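You operate a simulated robot arm through the tools that you are given. There is no shell and no other tool. Be economical: measure what you need, move in short steps, check, and stop when the job is done.

The job below is to be done with a simulated robot arm. You get a single attempt, and the scene is never put back.

TASK
Stir the settled barrel even, then pump one stroke into the grey cup.
Fine: slide the cup out again.

The check looks at the end state, three seconds after you hand in, the way a careful person would. Anything else that was tipped, shoved, dropped, spilled or broken makes it a failure.

THE ROBOT
A 6-joint arm with a two-finger parallel gripper, fixed in place. Base frame: the origin is at the foot of the arm, x ahead of it, y to its left, z up; the work surface is at about z = 900. Lengths are in mm, angles in rad, forces in N, time in s.
With the tool pointing down near the work surface it reaches from about 360 to 760 mm from the base axis. Its first joint turns from -1.152 to 1.152 rad. Payload 2.45 kg.
The TCP is the grasp point between the finger pads, 24 mm short of the fingertips. In the tool frame z runs along the fingers and y along their closing line. Largest opening 68 mm; finger width 17, thickness 10; the body of the gripper, 40 by 70 mm, starts 41 mm behind the TCP.
Orientation is told as [roll, pitch, yaw] about the base's x, y, z axes, in that order, counted from this pose: with the fingers straight down and closing along the base's y, the tool's x points along the base's -x, its y along +y and its z along -z.

THE INTERFACE
- The arm moves only by the tool move_arm. Its argument "steps" is a list of rows, each a list of 7 numbers: the shift along the tool's x, y, z in m, then the turn, a rotation vector about the tool's x, y, z in rad, then the closure, from 0 (fully open) to 1 (shut). In form: [[dx, dy, dz, rx, ry, rz, claw], ...]. A call has 1 to 20 rows; each row is the pose to reach, as a shift and turn from the pose commanded when the call began, along the tool's axes at that moment. A row lasts 0.2 s, in which the tool goes at most 50 mm and 0.15 rad; a call with a longer step from one row to the next is refused whole, and so is a gripper value outside its range. Where a pose cannot be reached the arm comes as near as it can. A force on the tool above 60 N (or 10 N above the force at the start of the call, whichever is more), or a blocked arm, ends the call early, and 0.2 s more pass. Each finger travels about 108 mm/s and halts on what it meets, pressing with about 31 N; the grip force reading is that of the motor and also rises with nothing between the fingers. The clock runs only during rows and for 0.2 s after the last one: add rows that repeat a pose to give the fingers time. The reply holds the time, the measured pose of the TCP, the force on the tool along the base axes, the opening and the grip force, in the units named above and with some noise, with the torque about the TCP (base axes, N m) and any sound that the robot's microphone picked up, and new pictures: "views" is both (left out), scene, wrist or none.
- Cameras (640 x 400 px; columns grow to the right, rows downward): "scene" is fixed at [151.3, 397.4, 1479.6]; the picture's right is [-0.89, -0.46, 0.00], its down [-0.19, 0.37, -0.91] and it looks along [0.42, -0.81, -0.42] (base axes); focal length 303 px, centre (320, 200). "wrist" rides on the gripper at [84, 11, -75] in the tool frame; the picture's right is [-0.13, 0.99, 0.00], its down [-0.60, -0.08, -0.79] and it looks along [-0.79, -0.10, 0.61] (tool axes); focal length 251 px, centre (320, 200). There is no depth. A picture from a camera that has moved, and an enlarged one, comes with that camera's place and axes in the base frame and with its lens.
- enlarge(camera, box): a new picture of the part [left, top, right, bottom] of that camera's present view, enlarged. The clock stands still meanwhile.
- finish_job(): hands the job in; it is judged then, once.

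Go step by step. Nothing tells you positions but the pictures and the camera data: compare them with the known pose of the tool, close in by small moves and look again before you grip or let go. The budget is 120 turns and 200 pictures, counting those below and the enlarged ones. Unless the task says otherwise, let go and move clear before handing in, and close with one line.

The tools are called after "Request:" as name(argument=value, ...) on one line, values as JSON. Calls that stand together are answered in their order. move_arm: Moves the arm, as the interface text tells. Its arguments: {"type":"object","properties":{"steps":{"type":"array"},"views":{"type":"string","enum":["both","scene","wrist","none"]}},"required":["steps"]} The other tools are called the same way: enlarge (camera, box) takes an enlarged picture of a part of a camera's view; finish_job () hands the job in.

At the start:

```text
clock: 0.0
tool_pos: [501.9, 24.5, 1383.5]
orientation: [-0.003, -0.003, -0.001]
ft_force: [0.1, 0.0, 0.5]
wrist_torque: [0.0, -0.01, 0.02]
width: 68.1
finger_force: 0.1
```

scene: 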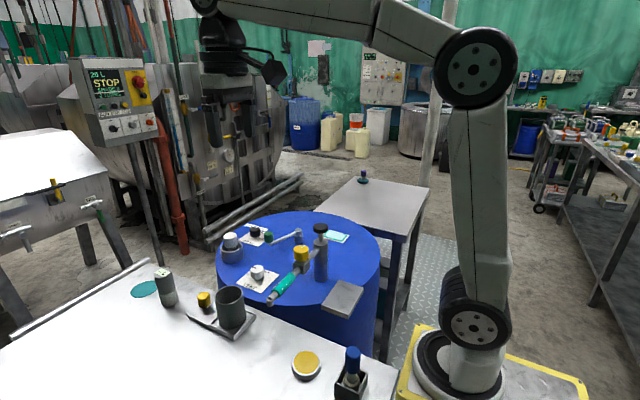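
wrist: 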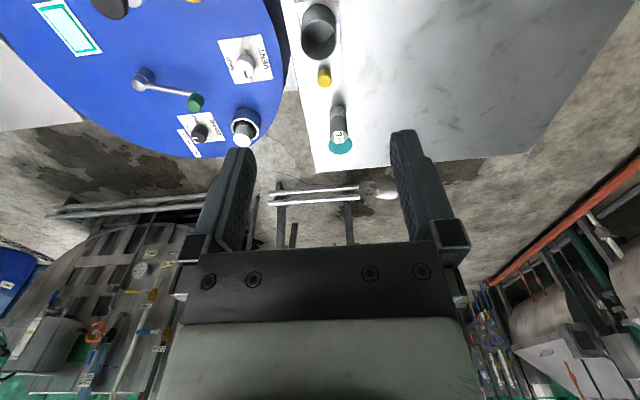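

I see a blue barrel with a crank handle, a pump with a green spout, labels, and a table with a grey cup. I'll enlarge to read the details.

Request:
enlarge(camera="scene", box=[200, 200, 400, 325])

Request:
enlarge(camera="scene", box=[120, 250, 400, 400])

Request:
enlarge(camera="wrist", box=[0, 0, 380, 200])

```text
3.20 times, centred on (300, 262) of scene
camera zoom: at [151.3, 397.4, 1479.6], right [-0.89, -0.46, 0.0], down [-0.19, 0.37, -0.91], along [0.42, -0.81, -0.42], focal length 971 px, centre (384, 0)
```

zoom: 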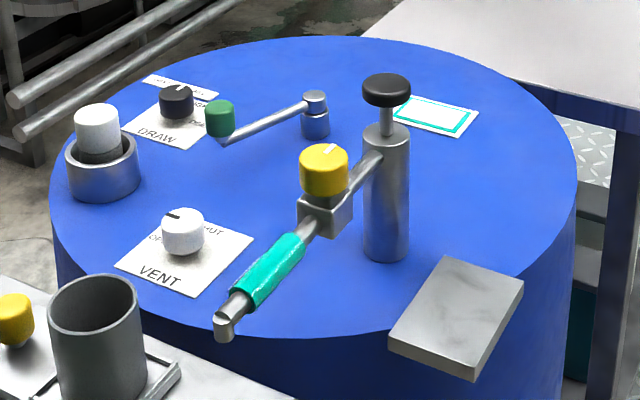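

```text
2.29 times, centred on (260, 325) of scene
camera zoom: at [151.3, 397.4, 1479.6], right [-0.89, -0.46, 0.0], down [-0.19, 0.37, -0.91], along [0.42, -0.81, -0.42], focal length 693 px, centre (457, -86)
```

zoom: 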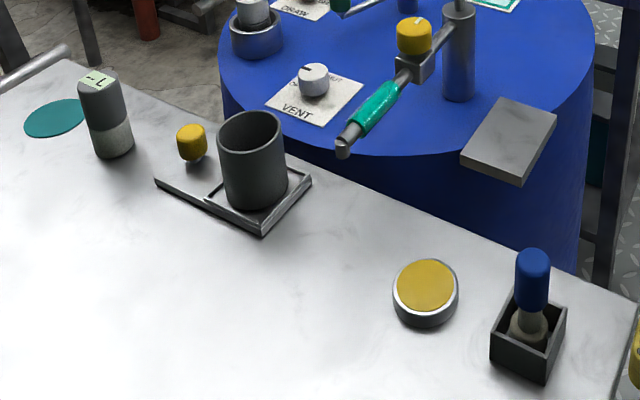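

```text
1.68 times, centred on (190, 100) of wrist
camera zoom: at [418.1, 36.4, 1458.8], right [0.13, 0.99, 0.0], down [0.6, -0.08, 0.79], along [0.79, -0.11, -0.61], focal length 424 px, centre (539, 368)
```

zoom: 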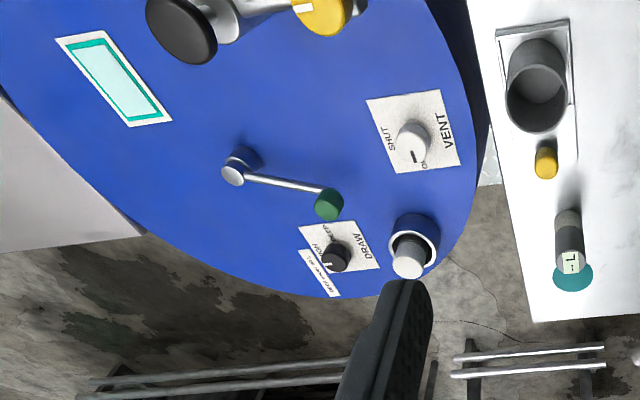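

Barrel top and table are both near z≈900; the crank is far out (~750 mm). I'll move over the barrel, with the camera tilted steeper, for a better view.

Request:
move_arm(steps=[[0.007, -0.035, 0.01, 0, 0.07, 0, 0], [0.014, -0.07, 0.02, 0, 0.14, 0, 0], [0.021, -0.105, 0.03, 0, 0.21, 0, 0], [0.028, -0.14, 0.04, 0, 0.28, 0, 0], [0.035, -0.175, 0.05, 0, 0.35, 0, 0], [0.042, -0.21, 0.06, 0, 0.42, 0, 0], [0.05, -0.25, 0.07, 0, 0.5, 0, 0], [0.05, -0.25, 0.07, 0, 0.5, 0, 0]], views="both")

```text
clock: 1.8
tool_pos: [451.3, -229.6, 1312.5]
orientation: [-0.002, 0.499, -0.002]
ft_force: [-0.8, -0.5, 1.1]
wrist_torque: [-0.01, 0.0, -0.03]
width: 68.1
finger_force: 0.0
camera wrist: at [413.7, -217.7, 1419.0], right [0.11, 0.99, -0.06], down [0.91, -0.08, 0.41], along [0.4, -0.1, -0.91], focal length 251 px, centre (320, 200)
```

scene: 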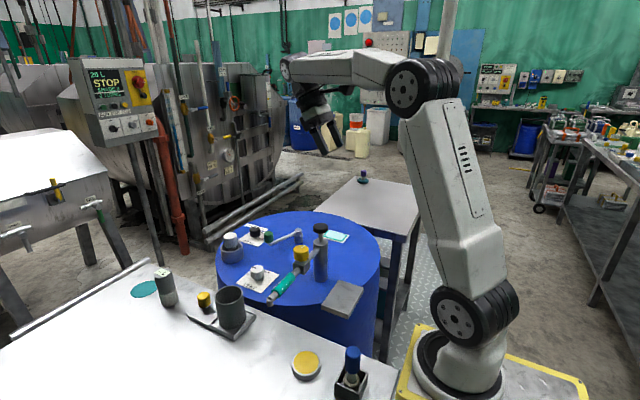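
wrist: 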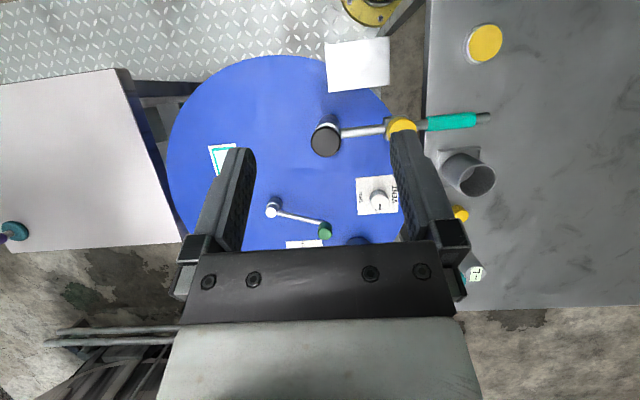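

The overhead view is useful. I'll read the labels.

Request:
enlarge(camera="wrist", box=[200, 90, 300, 250])

Request:
enlarge(camera="scene", box=[215, 220, 285, 265])

Request:
enlarge(camera="scene", box=[235, 255, 305, 300])

Request:
enlarge(camera="scene", box=[290, 215, 360, 260])

Request:
enlarge(camera="scene", box=[120, 250, 260, 340])

Request:
enlarge(camera="scene", box=[60, 50, 170, 150])

```text
2.50 times, centred on (250, 170) of wrist
camera zoom: at [413.7, -217.7, 1419.0], right [0.11, 0.99, -0.06], down [0.91, -0.08, 0.41], along [0.4, -0.1, -0.91], focal length 629 px, centre (495, 275)
```

zoom: 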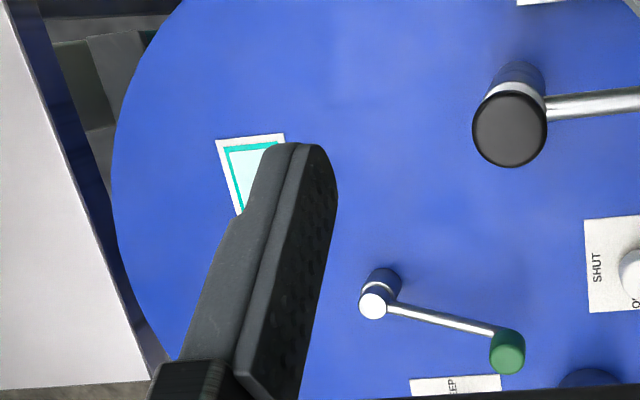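

```text
8.89 times, centred on (250, 242) of scene
camera zoom: at [151.4, 397.4, 1479.6], right [-0.89, -0.46, 0.0], down [-0.19, 0.37, -0.91], along [0.42, -0.81, -0.42], focal length 2696 px, centre (942, -178)
```

zoom: 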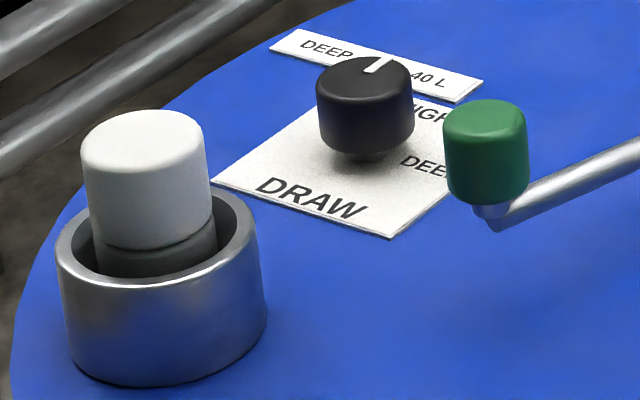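

```text
8.89 times, centred on (270, 278) of scene
camera zoom: at [151.4, 397.4, 1479.6], right [-0.89, -0.46, 0.0], down [-0.19, 0.37, -0.91], along [0.42, -0.81, -0.42], focal length 2696 px, centre (764, -489)
```

zoom: 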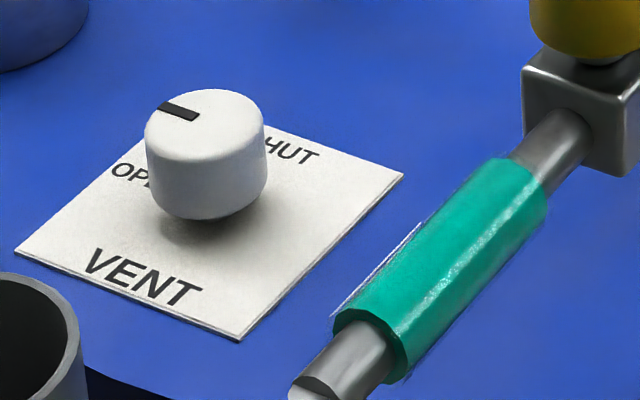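

```text
8.89 times, centred on (325, 238) of scene
camera zoom: at [151.4, 397.4, 1479.6], right [-0.89, -0.46, 0.0], down [-0.19, 0.37, -0.91], along [0.42, -0.81, -0.42], focal length 2696 px, centre (276, -133)
```

zoom: 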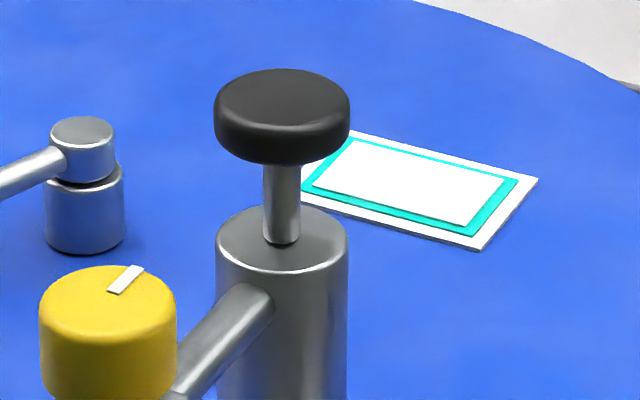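

```text
4.44 times, centred on (190, 295) of scene
camera zoom: at [151.4, 397.4, 1479.6], right [-0.89, -0.46, 0.0], down [-0.19, 0.37, -0.91], along [0.42, -0.81, -0.42], focal length 1348 px, centre (898, -222)
```

zoom: 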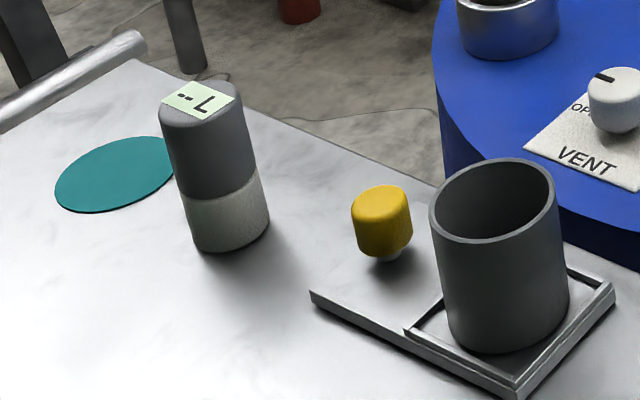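

```text
4.00 times, centred on (115, 100) of scene
camera zoom: at [151.4, 397.4, 1479.6], right [-0.89, -0.46, 0.0], down [-0.19, 0.37, -0.91], along [0.42, -0.81, -0.42], focal length 1213 px, centre (1140, 600)
```

zoom: 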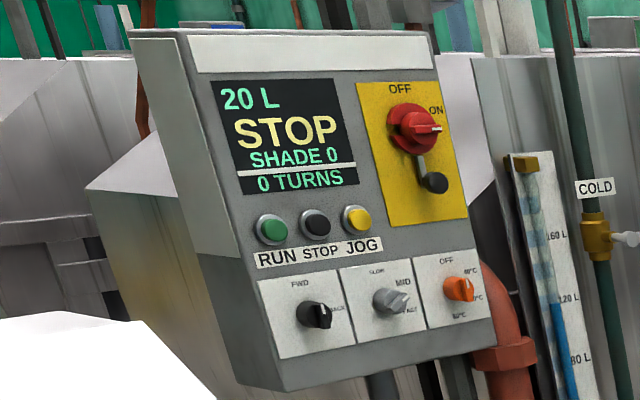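

Draw selector (HIGH/DEEP with an "…40 L" strip), vent, sight window, and a "-- L" meter on the table. I need closer views of these.

Request:
move_arm(steps=[[-0.032, 0, 0.012, 0, -0.06, 0, 0], [-0.064, 0, 0.024, 0, -0.12, 0, 0], [-0.096, 0, 0.036, 0, -0.18, 0, 0], [-0.128, 0, 0.048, 0, -0.24, 0, 0], [-0.159, 0, 0.061, 0, -0.3, 0, 0], [-0.159, 0, 0.061, 0, -0.3, 0, 0]], views="wrist")

```text
clock: 3.2
tool_pos: [563.2, -225.8, 1183.9]
orientation: [-0.001, 0.197, -0.004]
ft_force: [0.1, -0.5, -0.5]
wrist_torque: [0.0, 0.02, 0.02]
width: 67.9
finger_force: 0.0
camera wrist: at [495.6, -214.3, 1274.0], right [0.13, 0.99, -0.03], down [0.75, -0.08, 0.66], along [0.65, -0.1, -0.75], focal length 251 px, centre (320, 200)
```

wrist: 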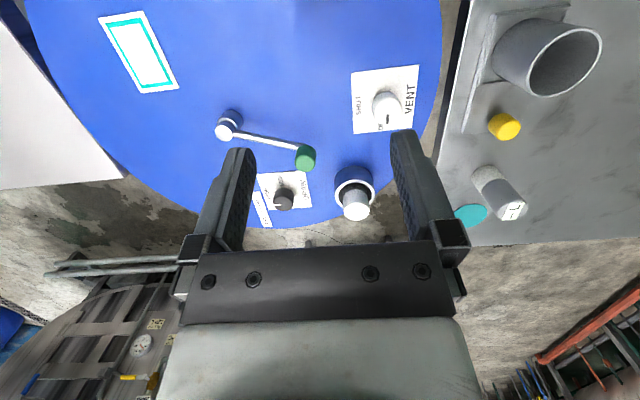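

Request:
enlarge(camera="wrist", box=[235, 140, 395, 240])

Request:
enlarge(camera="wrist", box=[340, 50, 430, 145])

Request:
enlarge(camera="wrist", box=[90, 0, 190, 100])

Request:
enlarge(camera="wrist", box=[430, 0, 640, 240])

```text
4.00 times, centred on (315, 190) of wrist
camera zoom: at [495.6, -214.3, 1274.0], right [0.13, 0.99, -0.03], down [0.75, -0.08, 0.66], along [0.65, -0.1, -0.75], focal length 1006 px, centre (340, 240)
```

zoom: 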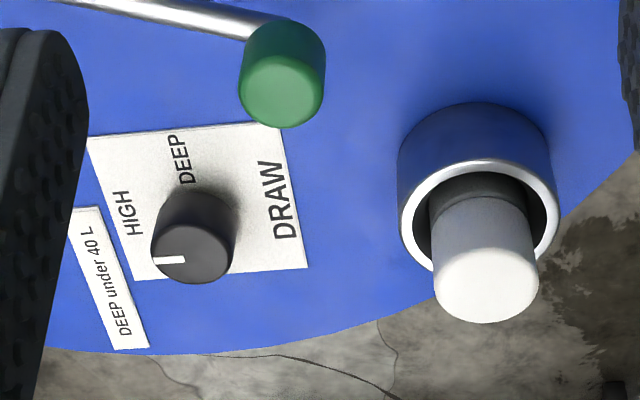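

```text
4.21 times, centred on (385, 98) of wrist
camera zoom: at [495.6, -214.3, 1274.0], right [0.13, 0.99, -0.03], down [0.75, -0.08, 0.66], along [0.65, -0.1, -0.75], focal length 1059 px, centre (46, 632)
```

zoom: 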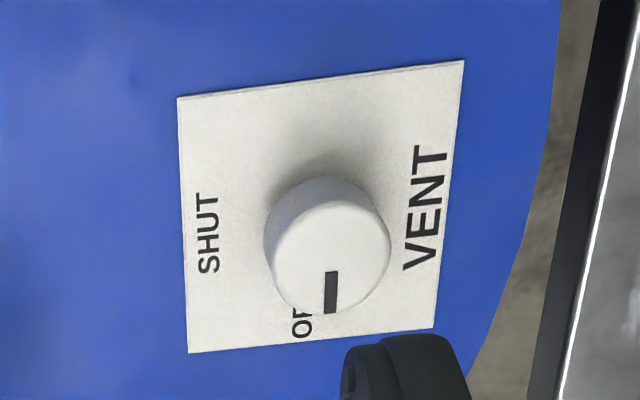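

```text
4.00 times, centred on (140, 50) of wrist
camera zoom: at [495.6, -214.3, 1274.0], right [0.13, 0.99, -0.03], down [0.75, -0.08, 0.66], along [0.65, -0.1, -0.75], focal length 1006 px, centre (1040, 800)
```

zoom: 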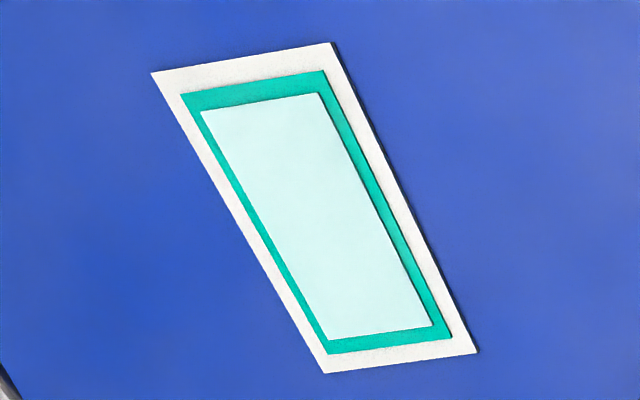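

```text
1.67 times, centred on (535, 120) of wrist
camera zoom: at [495.6, -214.3, 1274.0], right [0.13, 0.99, -0.03], down [0.75, -0.08, 0.66], along [0.65, -0.1, -0.75], focal length 419 px, centre (-38, 333)
```

zoom: 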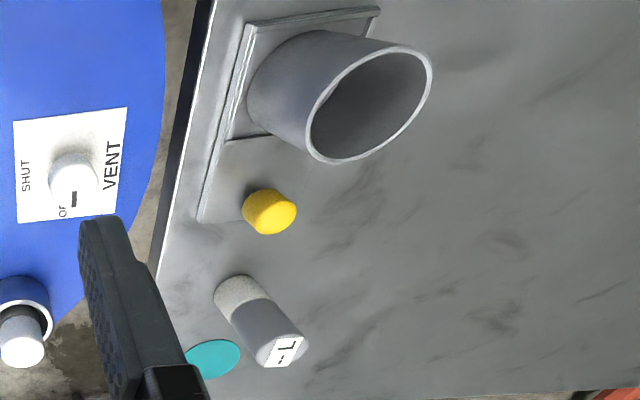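

Draw is on HIGH and the strip says "DEEP under 40 L", so I need the barrel level; the "-- L" meter and the ringed port matter. Vent points to OPEN. I'll look closer at the port.

Request:
move_arm(steps=[[-0.03, -0.01, 0.02, 0, 0, 0, 0], [-0.06, -0.02, 0.035, 0, 0, 0, 0], [-0.1, -0.02, 0.055, 0, 0, 0, 0], [-0.1, -0.02, 0.055, 0, 0, 0, 0]], views="wrist")

```text
clock: 4.2
tool_pos: [646.5, -242.6, 1112.4]
orientation: [0.0, 0.2, 0.0]
ft_force: [0.2, 1.1, -0.2]
wrist_torque: [-0.02, 0.02, -0.02]
width: 68.3
finger_force: 0.1
camera wrist: at [579.4, -230.8, 1203.5], right [0.13, 0.99, -0.03], down [0.75, -0.08, 0.66], along [0.65, -0.1, -0.75], focal length 251 px, centre (320, 200)
```

wrist: 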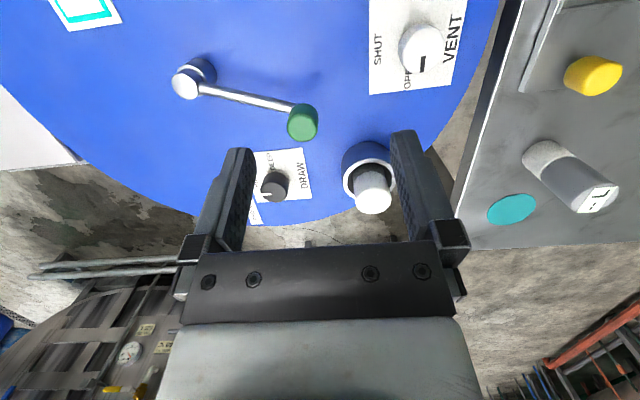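

Request:
enlarge(camera="wrist", box=[320, 125, 420, 225])

Request:
enlarge(camera="wrist", box=[475, 120, 635, 250])

Request:
enlarge(camera="wrist", box=[235, 90, 335, 230])

```text
4.00 times, centred on (370, 175) of wrist
camera zoom: at [579.4, -230.8, 1203.5], right [0.13, 0.99, -0.03], down [0.75, -0.08, 0.66], along [0.65, -0.1, -0.75], focal length 1006 px, centre (120, 300)
```

zoom: 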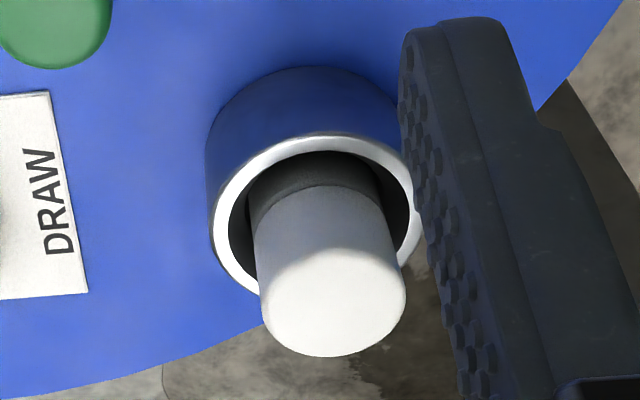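

```text
3.08 times, centred on (555, 185) of wrist
camera zoom: at [579.4, -230.8, 1203.5], right [0.13, 0.99, -0.03], down [0.75, -0.08, 0.66], along [0.65, -0.1, -0.75], focal length 774 px, centre (-403, 246)
```

zoom: 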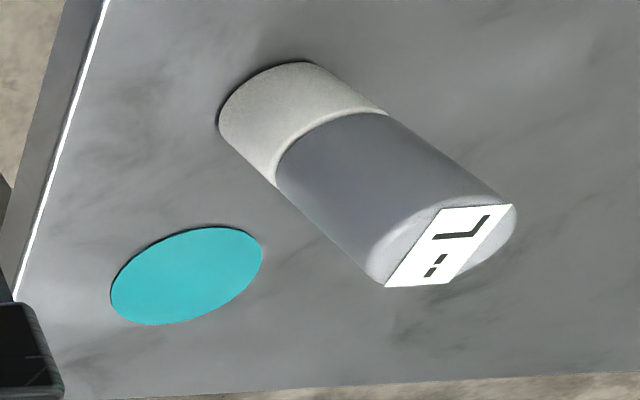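

```text
2.86 times, centred on (285, 160) of wrist
camera zoom: at [579.4, -230.8, 1203.5], right [0.13, 0.99, -0.03], down [0.75, -0.08, 0.66], along [0.65, -0.1, -0.75], focal length 718 px, centre (420, 314)
```

zoom: 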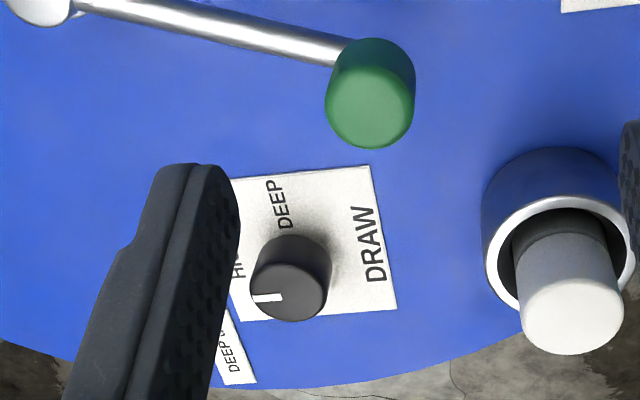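

Plug (~46 mm) stands in a collar at about (775,-200), and the meter (same size) stands at about (781,30). The collar looks like a gauge port: take the plug out, insert the meter, read. First I level the tool above the area.

Request:
move_arm(steps=[[-0.027, 0.03, -0.005, 0, -0.1, 0, 0], [-0.053, 0.063, -0.011, 0, -0.2, 0, 0], [-0.053, 0.063, -0.011, 0, -0.2, 0, 0]], views="none")

```text
clock: 5.0
tool_pos: [703.7, -182.7, 1112.0]
orientation: [-0.002, -0.004, -0.002]
ft_force: [0.3, -0.3, -0.2]
wrist_torque: [-0.05, 0.01, 0.04]
width: 68.1
finger_force: 0.0
```

Now tilting outward and moving above the plug for a closer view.

Request:
move_arm(steps=[[-0.022, -0.005, 0.015, 0.015, -0.116, 0.083, 0], [-0.044, -0.01, 0.03, 0.03, -0.232, 0.165, 0], [-0.066, -0.016, 0.05, 0.0438, -0.3484, 0.2477, 0], [-0.066, -0.016, 0.05, 0.0438, -0.3484, 0.2477, 0]], views="both")

```text
clock: 6.0
tool_pos: [769.2, -199.0, 1061.3]
orientation: [-0.004, -0.354, -0.252]
ft_force: [0.7, 0.2, 0.2]
wrist_torque: [0.0, -0.03, 0.03]
width: 67.7
finger_force: 0.1
camera wrist: at [669.6, -162.2, 1103.5], right [0.37, 0.93, 0.04], down [0.26, -0.15, 0.95], along [0.89, -0.34, -0.3], focal length 251 px, centre (320, 200)
```

scene: 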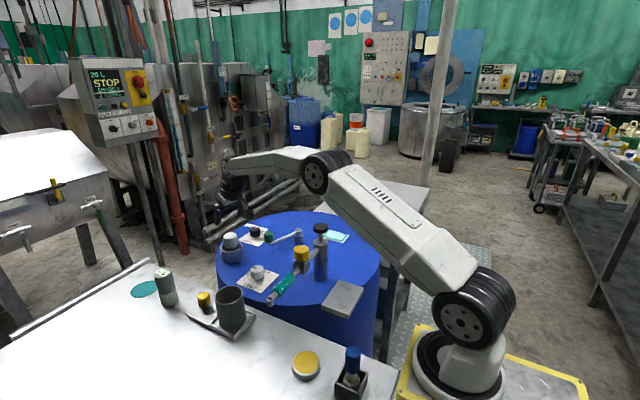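
wrist: 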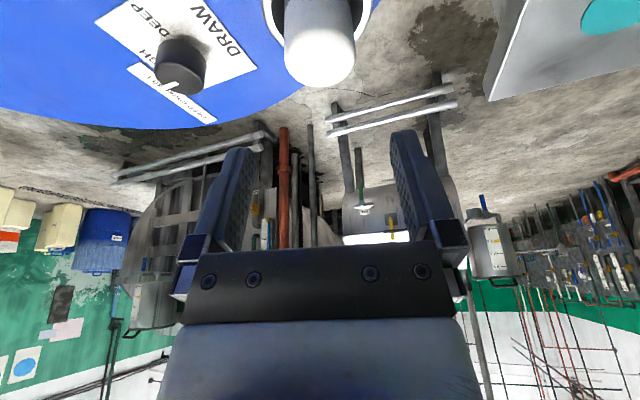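

Plug top is at about (777,-198,985). Lowering with open fingers around it.

Request:
move_arm(steps=[[0.008, 0.003, 0.029, 0, 0, 0, 0], [0.013, 0.003, 0.048, 0, 0, 0, 0], [0.013, 0.003, 0.048, 0, 0, 0, 0]], views="both")

```text
clock: 6.8
tool_pos: [774.7, -197.0, 1011.1]
orientation: [-0.001, -0.353, -0.25]
ft_force: [0.0, -1.3, 0.3]
wrist_torque: [0.01, -0.01, 0.02]
width: 67.9
finger_force: 0.0
camera wrist: at [675.2, -159.9, 1054.2], right [0.36, 0.93, 0.04], down [0.26, -0.15, 0.95], along [0.89, -0.34, -0.3], focal length 251 px, centre (320, 200)
```

scene: 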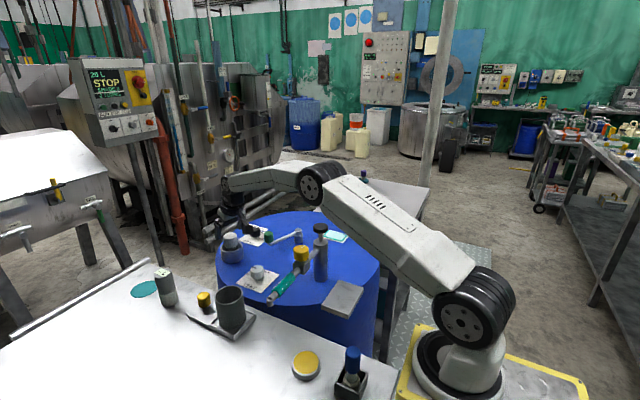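
wrist: 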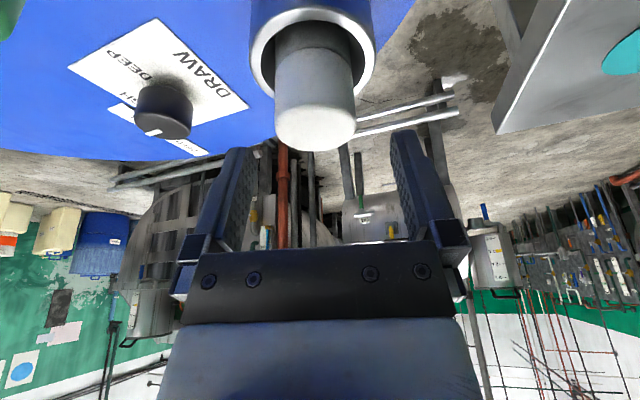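

Aligned well; continue down to grip height and look.

Request:
move_arm(steps=[[0.006, -0.001, 0.02, 0, 0, 0, 0], [0.012, -0.001, 0.039, 0, 0, 0, 0], [0.012, -0.001, 0.039, 0, 0, 0, 0]], views="wrist")

```text
clock: 7.6
tool_pos: [777.8, -199.7, 971.2]
orientation: [-0.002, -0.353, -0.252]
ft_force: [-0.7, 0.3, -0.4]
wrist_torque: [0.03, -0.01, -0.02]
width: 67.9
finger_force: 0.1
camera wrist: at [678.8, -162.3, 1013.5], right [0.36, 0.93, 0.04], down [0.26, -0.15, 0.95], along [0.89, -0.34, -0.3], focal length 251 px, centre (320, 200)
```

wrist: 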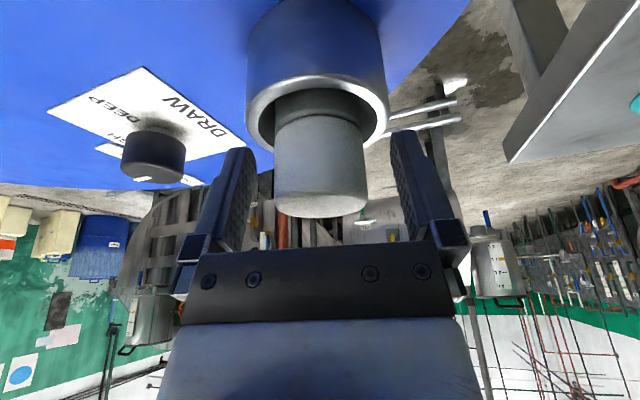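

The plug is between the fingers. Closing.

Request:
move_arm(steps=[[0, 0, 0, 0, 0, 0, 1], [0, 0, 0, 0, 0, 0, 1], [0, 0, 0, 0, 0, 0, 1]], views="wrist")

```text
clock: 8.4
tool_pos: [776.7, -199.7, 971.6]
orientation: [0.0, -0.351, -0.252]
ft_force: [-1.0, 0.2, 0.7]
wrist_torque: [-0.01, 0.01, -0.02]
width: 39.8
finger_force: 31.1
camera wrist: at [678.7, -162.3, 1013.7], right [0.36, 0.93, 0.04], down [0.26, -0.15, 0.95], along [0.89, -0.34, -0.3], focal length 251 px, centre (320, 200)
```

wrist: 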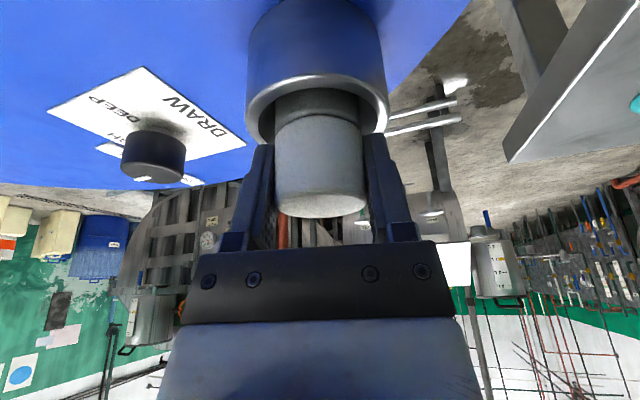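

Gripped at 39.8 mm. Lifting straight up.

Request:
move_arm(steps=[[-0.0069, 0, -0.0188, 0, 0, 0, 1], [-0.0137, 0, -0.0376, 0, 0, 0, 1], [-0.0274, 0, -0.075, 0, 0, 0, 1], [-0.0412, 0, -0.1127, 0, 0, 0, 1], [-0.0412, 0, -0.1127, 0, 0, 0, 1]], views="both")

```text
clock: 9.6
tool_pos: [778.5, -198.9, 1090.4]
orientation: [-0.002, -0.351, -0.251]
ft_force: [-0.4, 0.5, -0.1]
wrist_torque: [-0.03, 0.02, 0.01]
width: 40.1
finger_force: 30.9
camera wrist: at [680.3, -161.5, 1132.2], right [0.36, 0.93, 0.04], down [0.26, -0.15, 0.95], along [0.89, -0.34, -0.3], focal length 251 px, centre (320, 200)
```

scene: 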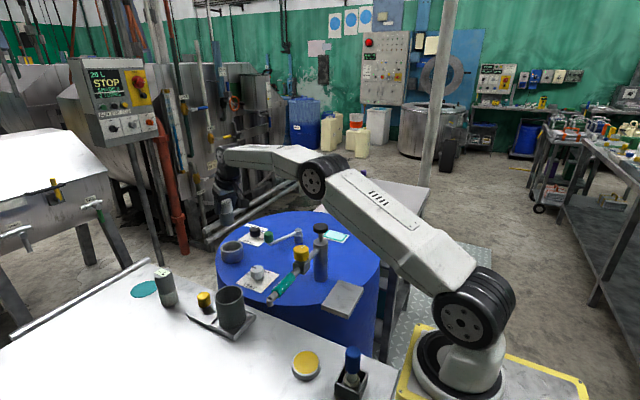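
wrist: 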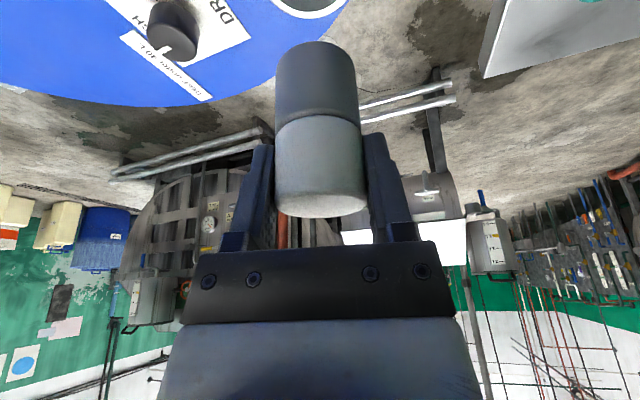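

The plug came out cleanly. Looking into the collar.

Request:
enlarge(camera="scene", box=[205, 190, 275, 275])

Request:
enlarge(camera="wrist", box=[220, 0, 420, 240])

```text
4.71 times, centred on (240, 232) of scene
camera zoom: at [151.4, 397.4, 1479.6], right [-0.89, -0.46, 0.0], down [-0.19, 0.37, -0.91], along [0.42, -0.81, -0.42], focal length 1428 px, centre (696, 47)
```

zoom: 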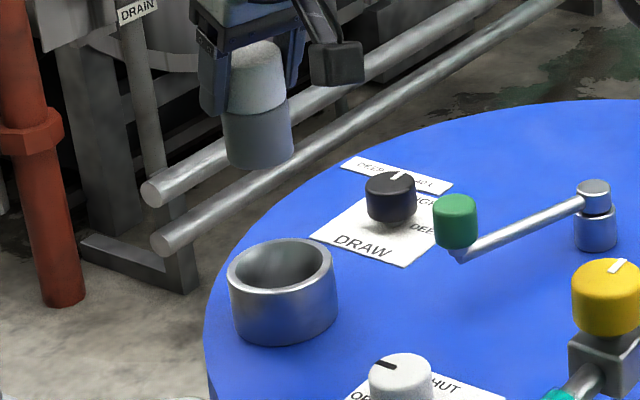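

```text
1.67 times, centred on (320, 120) of wrist
camera zoom: at [680.3, -161.5, 1132.2], right [0.36, 0.93, 0.04], down [0.26, -0.15, 0.95], along [0.89, -0.34, -0.3], focal length 419 px, centre (320, 333)
```

zoom: 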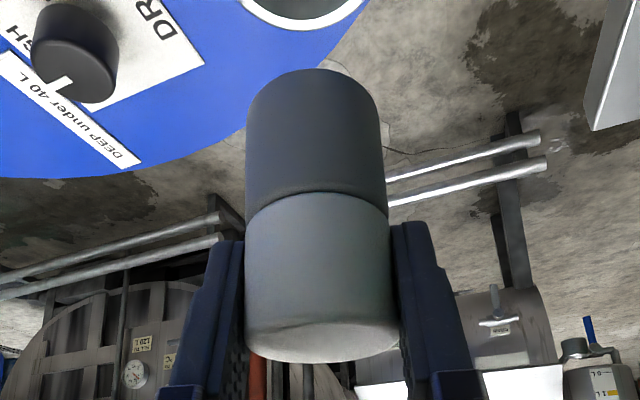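

The collar is empty and acts as a port. I'll carry the plug over to a free table spot at about (690,180), keeping it upright.

Request:
move_arm(steps=[[-0.0137, 0, -0.0376, 0, 0, 0, 1], [0.015, 0.0385, -0.048, -0.019, 0, -0.052, 1], [0.034, 0.077, -0.054, -0.038, 0, -0.104, 1], [0.052, 0.115, -0.06, -0.057, 0, -0.157, 1], [0.07, 0.154, -0.067, -0.076, 0, -0.209, 1], [0.087, 0.192, -0.073, -0.095, 0, -0.261, 1], [0.104, 0.23, -0.08, -0.114, 0, -0.313, 1], [0.121, 0.269, -0.086, -0.133, 0, -0.365, 1], [0.138, 0.307, -0.092, -0.152, 0, -0.417, 1], [0.154, 0.345, -0.099, -0.1715, 0, -0.4695, 1], [0.154, 0.345, -0.099, -0.1715, 0, -0.4695, 1]], views="both")

```text
clock: 12.0
tool_pos: [690.4, 178.5, 1127.6]
orientation: [-0.004, -0.351, 0.25]
ft_force: [0.1, 0.7, -1.1]
wrist_torque: [0.0, -0.02, -0.01]
width: 40.1
finger_force: 30.8
camera wrist: at [586.9, 163.5, 1169.1], right [-0.13, 0.99, 0.04], down [0.3, 0.0, 0.95], along [0.94, 0.13, -0.3], focal length 251 px, centre (320, 200)
```

scene: 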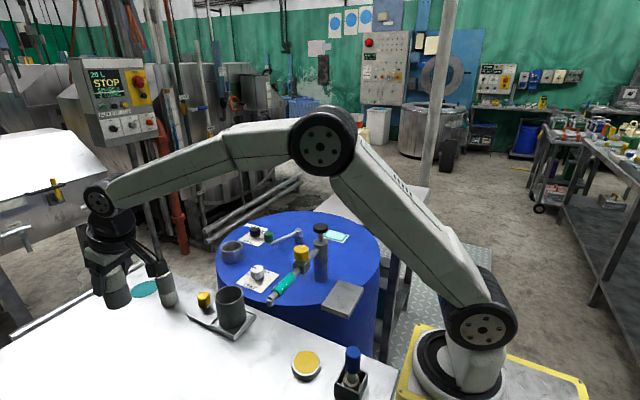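
wrist: 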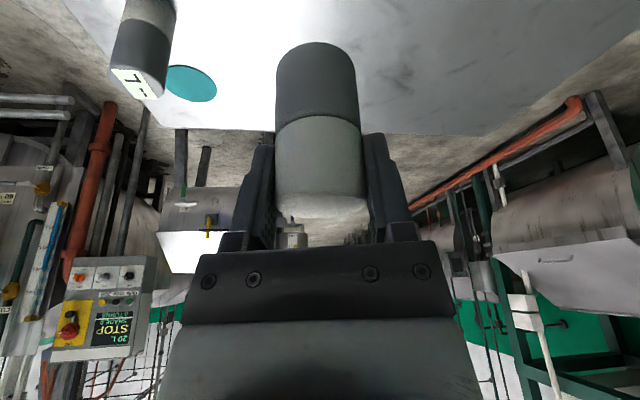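

Lowering toward the table; plug bottom is about 60 mm below the TCP.

Request:
move_arm(steps=[[0.0137, 0, 0.0376, 0, 0, 0, 1], [0.0274, 0, 0.0751, 0, 0, 0, 1], [0.0412, 0, 0.1127, 0, 0, 0, 1], [0.0515, 0, 0.141, 0, 0, 0, 1], [0.0515, 0, 0.141, 0, 0, 0, 1]], views="both")

```text
clock: 13.2
tool_pos: [692.6, 181.9, 978.6]
orientation: [-0.001, -0.351, 0.248]
ft_force: [-0.7, 0.6, -0.4]
wrist_torque: [0.03, 0.01, 0.04]
width: 39.6
finger_force: 31.1
camera wrist: at [588.5, 167.9, 1020.3], right [-0.13, 0.99, 0.04], down [0.3, 0.0, 0.95], along [0.94, 0.13, -0.3], focal length 251 px, centre (320, 200)
```

scene: 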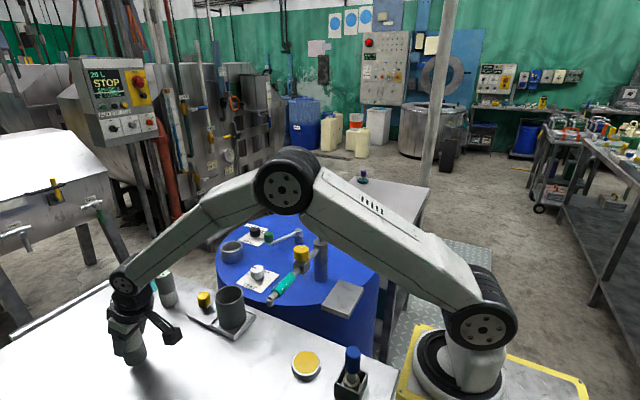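
wrist: 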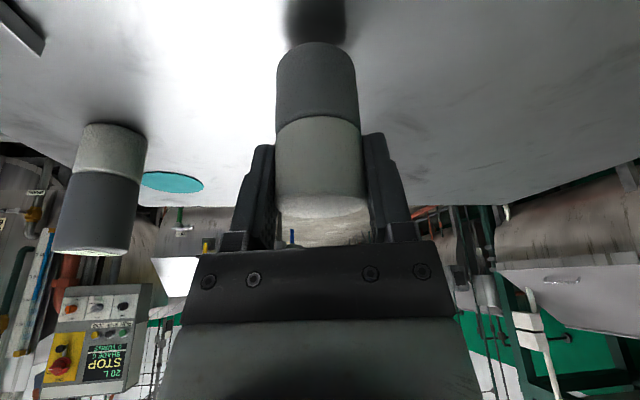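

Close to the table; lowering in small steps and watching force.

Request:
move_arm(steps=[[0.0034, 0, 0.0094, 0, 0, 0, 1], [0.0048, 0, 0.0131, 0, 0, 0, 1], [0.0048, 0, 0.0131, 0, 0, 0, 1]], views="wrist")

```text
clock: 14.0
tool_pos: [691.3, 179.4, 965.1]
orientation: [-0.002, -0.351, 0.248]
ft_force: [-0.6, 0.1, -1.1]
wrist_torque: [-0.01, -0.02, 0.05]
width: 40.0
finger_force: 30.8
camera wrist: at [586.8, 165.0, 1007.4], right [-0.13, 0.99, 0.04], down [0.3, 0.0, 0.95], along [0.94, 0.13, -0.3], focal length 251 px, centre (320, 200)
```

wrist: 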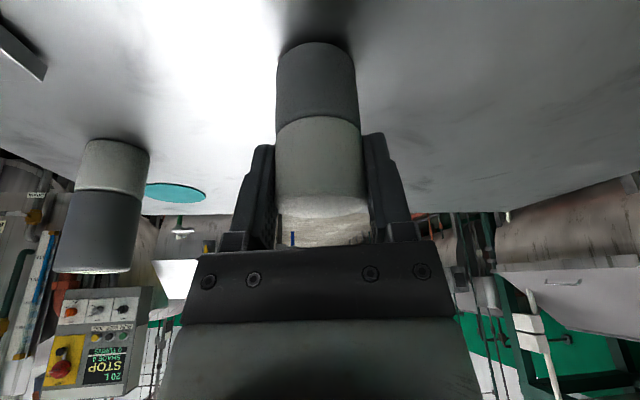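

Request:
move_arm(steps=[[0.001, 0, 0.0028, 0, 0, 0, 1], [0.002, 0, 0.0056, 0, 0, 0, 1], [0.002, 0, 0.0056, 0, 0, 0, 1]], views="wrist")

```text
clock: 14.8
tool_pos: [691.3, 180.4, 962.6]
orientation: [-0.001, -0.358, 0.247]
ft_force: [-3.5, -4.3, 24.7]
wrist_torque: [-0.18, 0.23, -0.01]
width: 39.9
finger_force: 30.9
camera wrist: at [587.0, 165.2, 1004.3], right [-0.13, 0.99, 0.04], down [0.3, 0.0, 0.96], along [0.95, 0.13, -0.29], focal length 251 px, centre (320, 200)
```

wrist: 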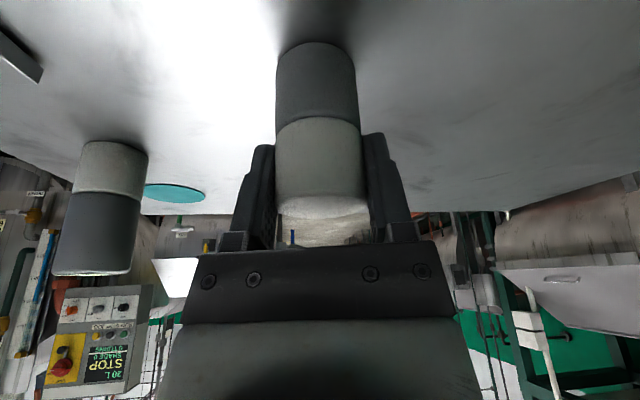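

Contact with the table at TCP z≈963. I relieve the load, release, and rise.

Request:
move_arm(steps=[[-0.0012, 0, -0.0033, 0, 0, 0, 1], [-0.0012, 0, -0.0033, 0, 0, 0, 0.3], [-0.0012, 0, -0.0033, 0, 0, 0, 0], [-0.0012, 0, -0.0033, 0, 0, 0, 0], [-0.015, 0, -0.041, 0, 0, 0, 0], [-0.0284, 0, -0.078, 0, 0, 0, 0], [-0.042, 0, -0.115, 0, 0, 0, 0], [-0.042, 0, -0.115, 0, 0, 0, 0]], views="both")

```text
clock: 16.6
tool_pos: [690.3, 177.3, 1084.6]
orientation: [-0.001, -0.35, 0.249]
ft_force: [0.6, 0.7, -0.3]
wrist_torque: [-0.03, 0.02, 0.01]
width: 68.1
finger_force: 0.0
camera wrist: at [585.0, 162.5, 1125.7], right [-0.13, 0.99, 0.04], down [0.3, 0.0, 0.95], along [0.94, 0.13, -0.3], focal length 251 px, centre (320, 200)
```

scene: 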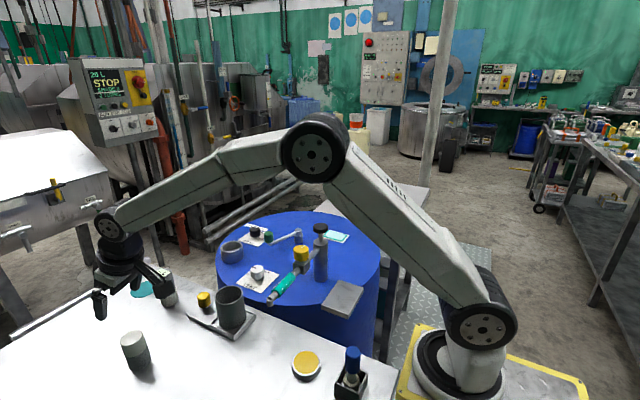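
wrist: 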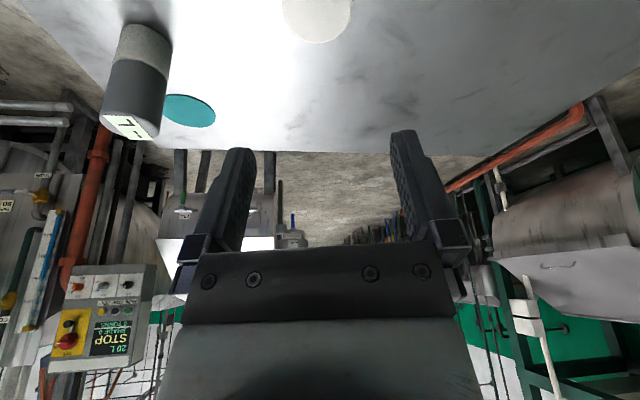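

The plug stands safely at (691,180). Meter is about (795,25), top ≈990. Moving above it.

Request:
move_arm(steps=[[-0.009, -0.034, 0.0075, 0.015, 0, 0.041, 0], [-0.018, -0.068, 0.015, 0.03, 0, 0.083, 0], [-0.027, -0.102, 0.0225, 0.045, 0, 0.124, 0], [-0.036, -0.136, 0.03, 0.06, 0, 0.165, 0], [-0.0446, -0.1698, 0.0376, 0.0755, 0, 0.2066, 0], [-0.0446, -0.1698, 0.0376, 0.0755, 0, 0.2066, 0]], views="both")

```text
clock: 18.0
tool_pos: [782.6, 27.1, 1062.8]
orientation: [-0.003, -0.352, 0.028]
ft_force: [0.0, 0.3, 0.6]
wrist_torque: [0.0, 0.02, -0.04]
width: 68.1
finger_force: 0.0
camera wrist: at [678.1, 35.1, 1105.2], right [0.09, 0.99, 0.04], down [0.3, -0.07, 0.95], along [0.95, -0.08, -0.3], focal length 251 px, centre (320, 200)
```

scene: 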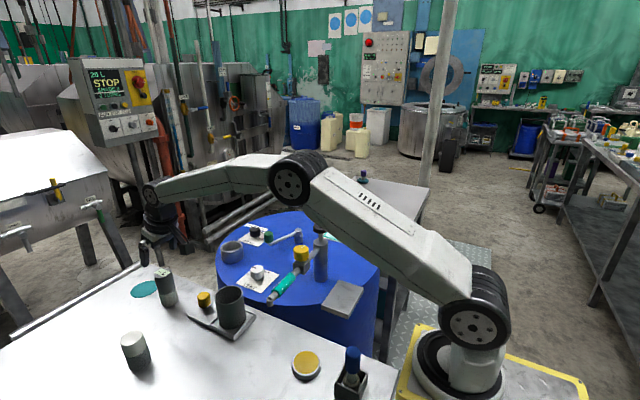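
wrist: 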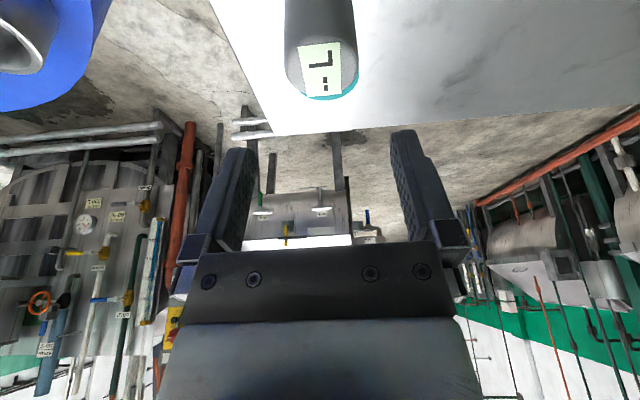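

Aligned; descending to z≈1000 and checking fore-aft.

Request:
move_arm(steps=[[0.008, 0.002, 0.034, 0, 0, 0, 0], [0.014, 0.002, 0.061, 0, 0, 0, 0], [0.014, 0.002, 0.061, 0, 0, 0, 0]], views="wrist")

```text
clock: 18.8
tool_pos: [791.1, 28.6, 999.6]
orientation: [-0.001, -0.352, 0.028]
ft_force: [-0.4, 0.8, 0.6]
wrist_torque: [-0.03, -0.01, 0.0]
width: 67.7
finger_force: 0.1
camera wrist: at [685.9, 37.7, 1041.8], right [0.09, 0.99, 0.04], down [0.3, -0.07, 0.95], along [0.95, -0.08, -0.3], focal length 251 px, centre (320, 200)
```

wrist: 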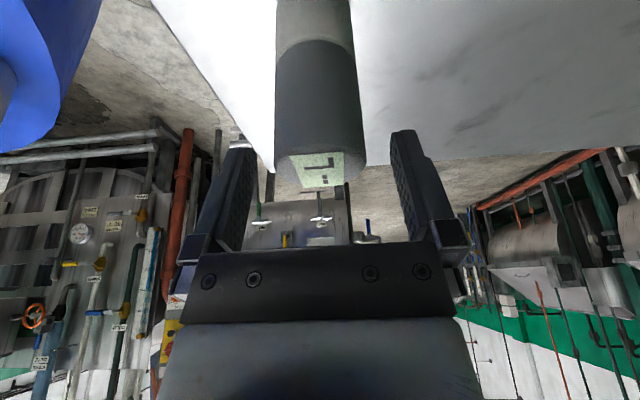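

Request:
move_arm(steps=[[0.007, 0, 0.0134, 0, 0, 0, 0], [0.014, 0, 0.0268, 0, 0, 0, 0], [0.014, 0, 0.0268, 0, 0, 0, 0]], views="both")

```text
clock: 19.6
tool_pos: [785.5, 29.8, 967.5]
orientation: [-0.003, -0.349, 0.027]
ft_force: [0.0, -0.1, -0.3]
wrist_torque: [0.01, -0.01, -0.02]
width: 68.1
finger_force: 0.0
camera wrist: at [680.5, 38.5, 1010.3], right [0.09, 0.99, 0.04], down [0.3, -0.07, 0.95], along [0.95, -0.08, -0.3], focal length 251 px, centre (320, 200)
```

scene: 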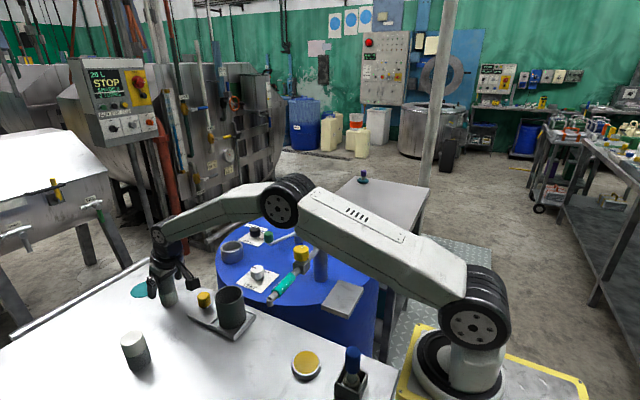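
wrist: 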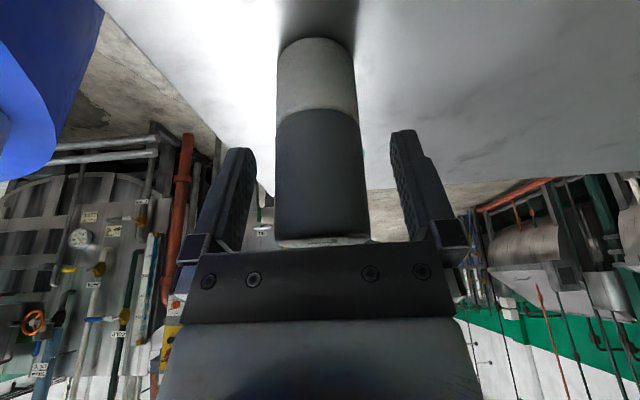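

Meter is between the pads with a little palm clearance. Gripping and lifting.

Request:
move_arm(steps=[[0, 0, 0, 0, 0, 0, 1], [0, 0, 0, 0, 0, 0, 1], [0, 0, 0, 0, 0, 0, 1], [-0.0069, 0, -0.0188, 0, 0, 0, 1], [-0.0206, 0, -0.0563, 0, 0, 0, 1], [-0.0343, 0, -0.0939, 0, 0, 0, 1], [-0.048, 0, -0.1315, 0, 0, 0, 1], [-0.048, 0, -0.1315, 0, 0, 0, 1]], views="both")

```text
clock: 21.4
tool_pos: [787.9, 28.3, 1107.9]
orientation: [-0.002, -0.352, 0.028]
ft_force: [-0.5, 0.7, -0.9]
wrist_torque: [-0.03, 0.03, -0.01]
width: 40.8
finger_force: 31.3
camera wrist: at [682.8, 37.5, 1149.9], right [0.09, 0.99, 0.04], down [0.3, -0.07, 0.95], along [0.95, -0.08, -0.3], focal length 251 px, centre (320, 200)
```

scene: 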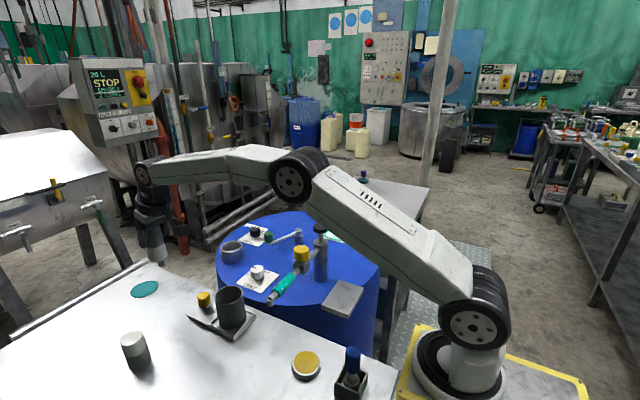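
wrist: 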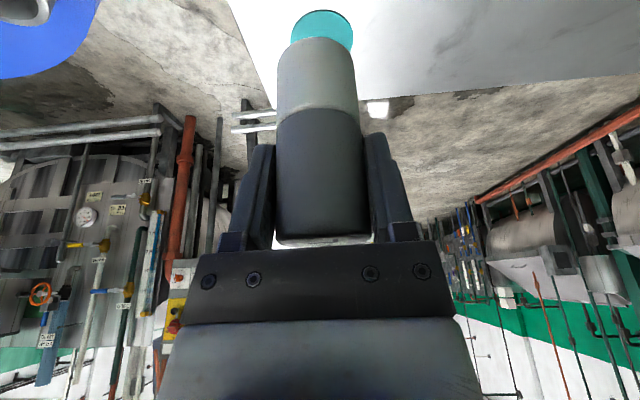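

Carrying the meter over to the collar.

Request:
move_arm(steps=[[0.0026, -0.038, -0.001, 0.016, 0, 0.0435, 1], [0.005, -0.076, -0.002, 0.032, 0, 0.087, 1], [0.0077, -0.1135, -0.0028, 0.048, 0, 0.13, 1], [0.01, -0.151, -0.0037, 0.0636, 0, 0.174, 1], [0.0128, -0.189, -0.0046, 0.08, 0, 0.2175, 1], [0.0154, -0.2271, -0.0056, 0.0954, 0, 0.261, 1], [0.0154, -0.2271, -0.0056, 0.0954, 0, 0.261, 1]], views="both")

```text
clock: 23.0
tool_pos: [776.3, -197.4, 1111.1]
orientation: [-0.001, -0.353, -0.251]
ft_force: [0.1, -1.1, -0.3]
wrist_torque: [-0.02, 0.0, 0.01]
width: 40.8
finger_force: 30.9
camera wrist: at [677.6, -160.6, 1152.9], right [0.36, 0.93, 0.04], down [0.26, -0.15, 0.95], along [0.89, -0.33, -0.3], focal length 251 px, centre (320, 200)
```

scene: 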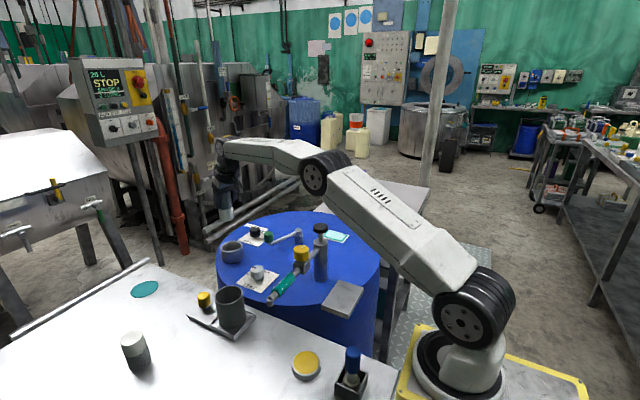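
wrist: 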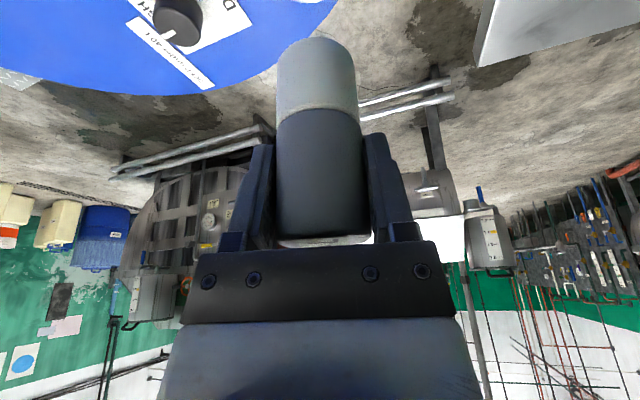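

Request:
move_arm(steps=[[0.0105, -0.001, 0.0302, 0, 0, 0, 1], [0.021, -0.0017, 0.0604, 0, 0, 0, 1], [0.0315, -0.0017, 0.0906, 0, 0, 0, 1], [0.0315, -0.0017, 0.0906, 0, 0, 0, 1]], views="both")

Request:
enlarge(camera="scene", box=[200, 190, 280, 270])

```text
clock: 24.0
tool_pos: [776.5, -197.2, 1015.8]
orientation: [0.0, -0.352, -0.247]
ft_force: [-0.1, -0.6, -1.7]
wrist_torque: [0.03, -0.01, 0.0]
width: 41.1
finger_force: 30.1
camera wrist: at [678.9, -160.6, 1057.4], right [0.36, 0.93, 0.04], down [0.26, -0.15, 0.95], along [0.89, -0.33, -0.3], focal length 251 px, centre (320, 200)
```

scene: 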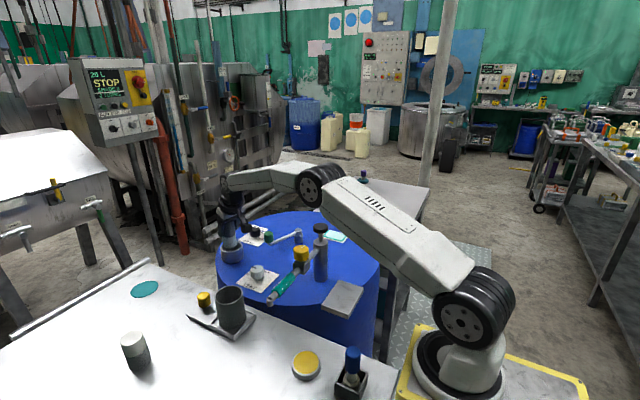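
wrist: 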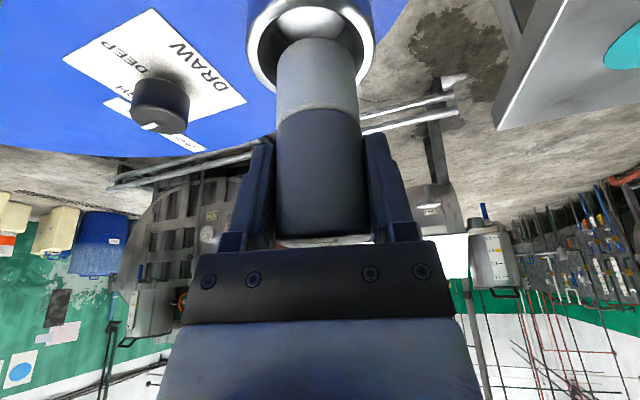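

```text
5.00 times, centred on (240, 230) of scene
camera zoom: at [151.4, 397.4, 1479.6], right [-0.89, -0.46, 0.0], down [-0.19, 0.37, -0.91], along [0.42, -0.81, -0.42], focal length 1517 px, centre (720, 50)
```

zoom: 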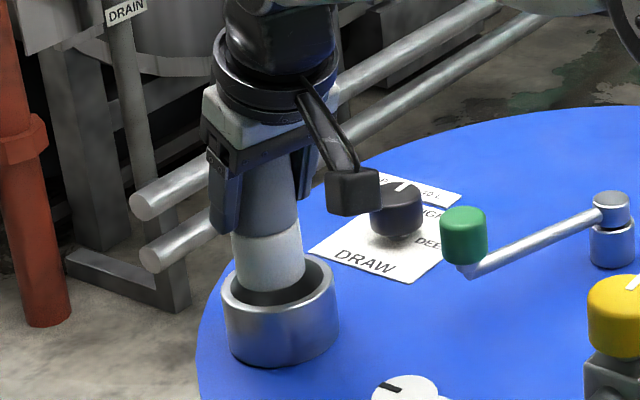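

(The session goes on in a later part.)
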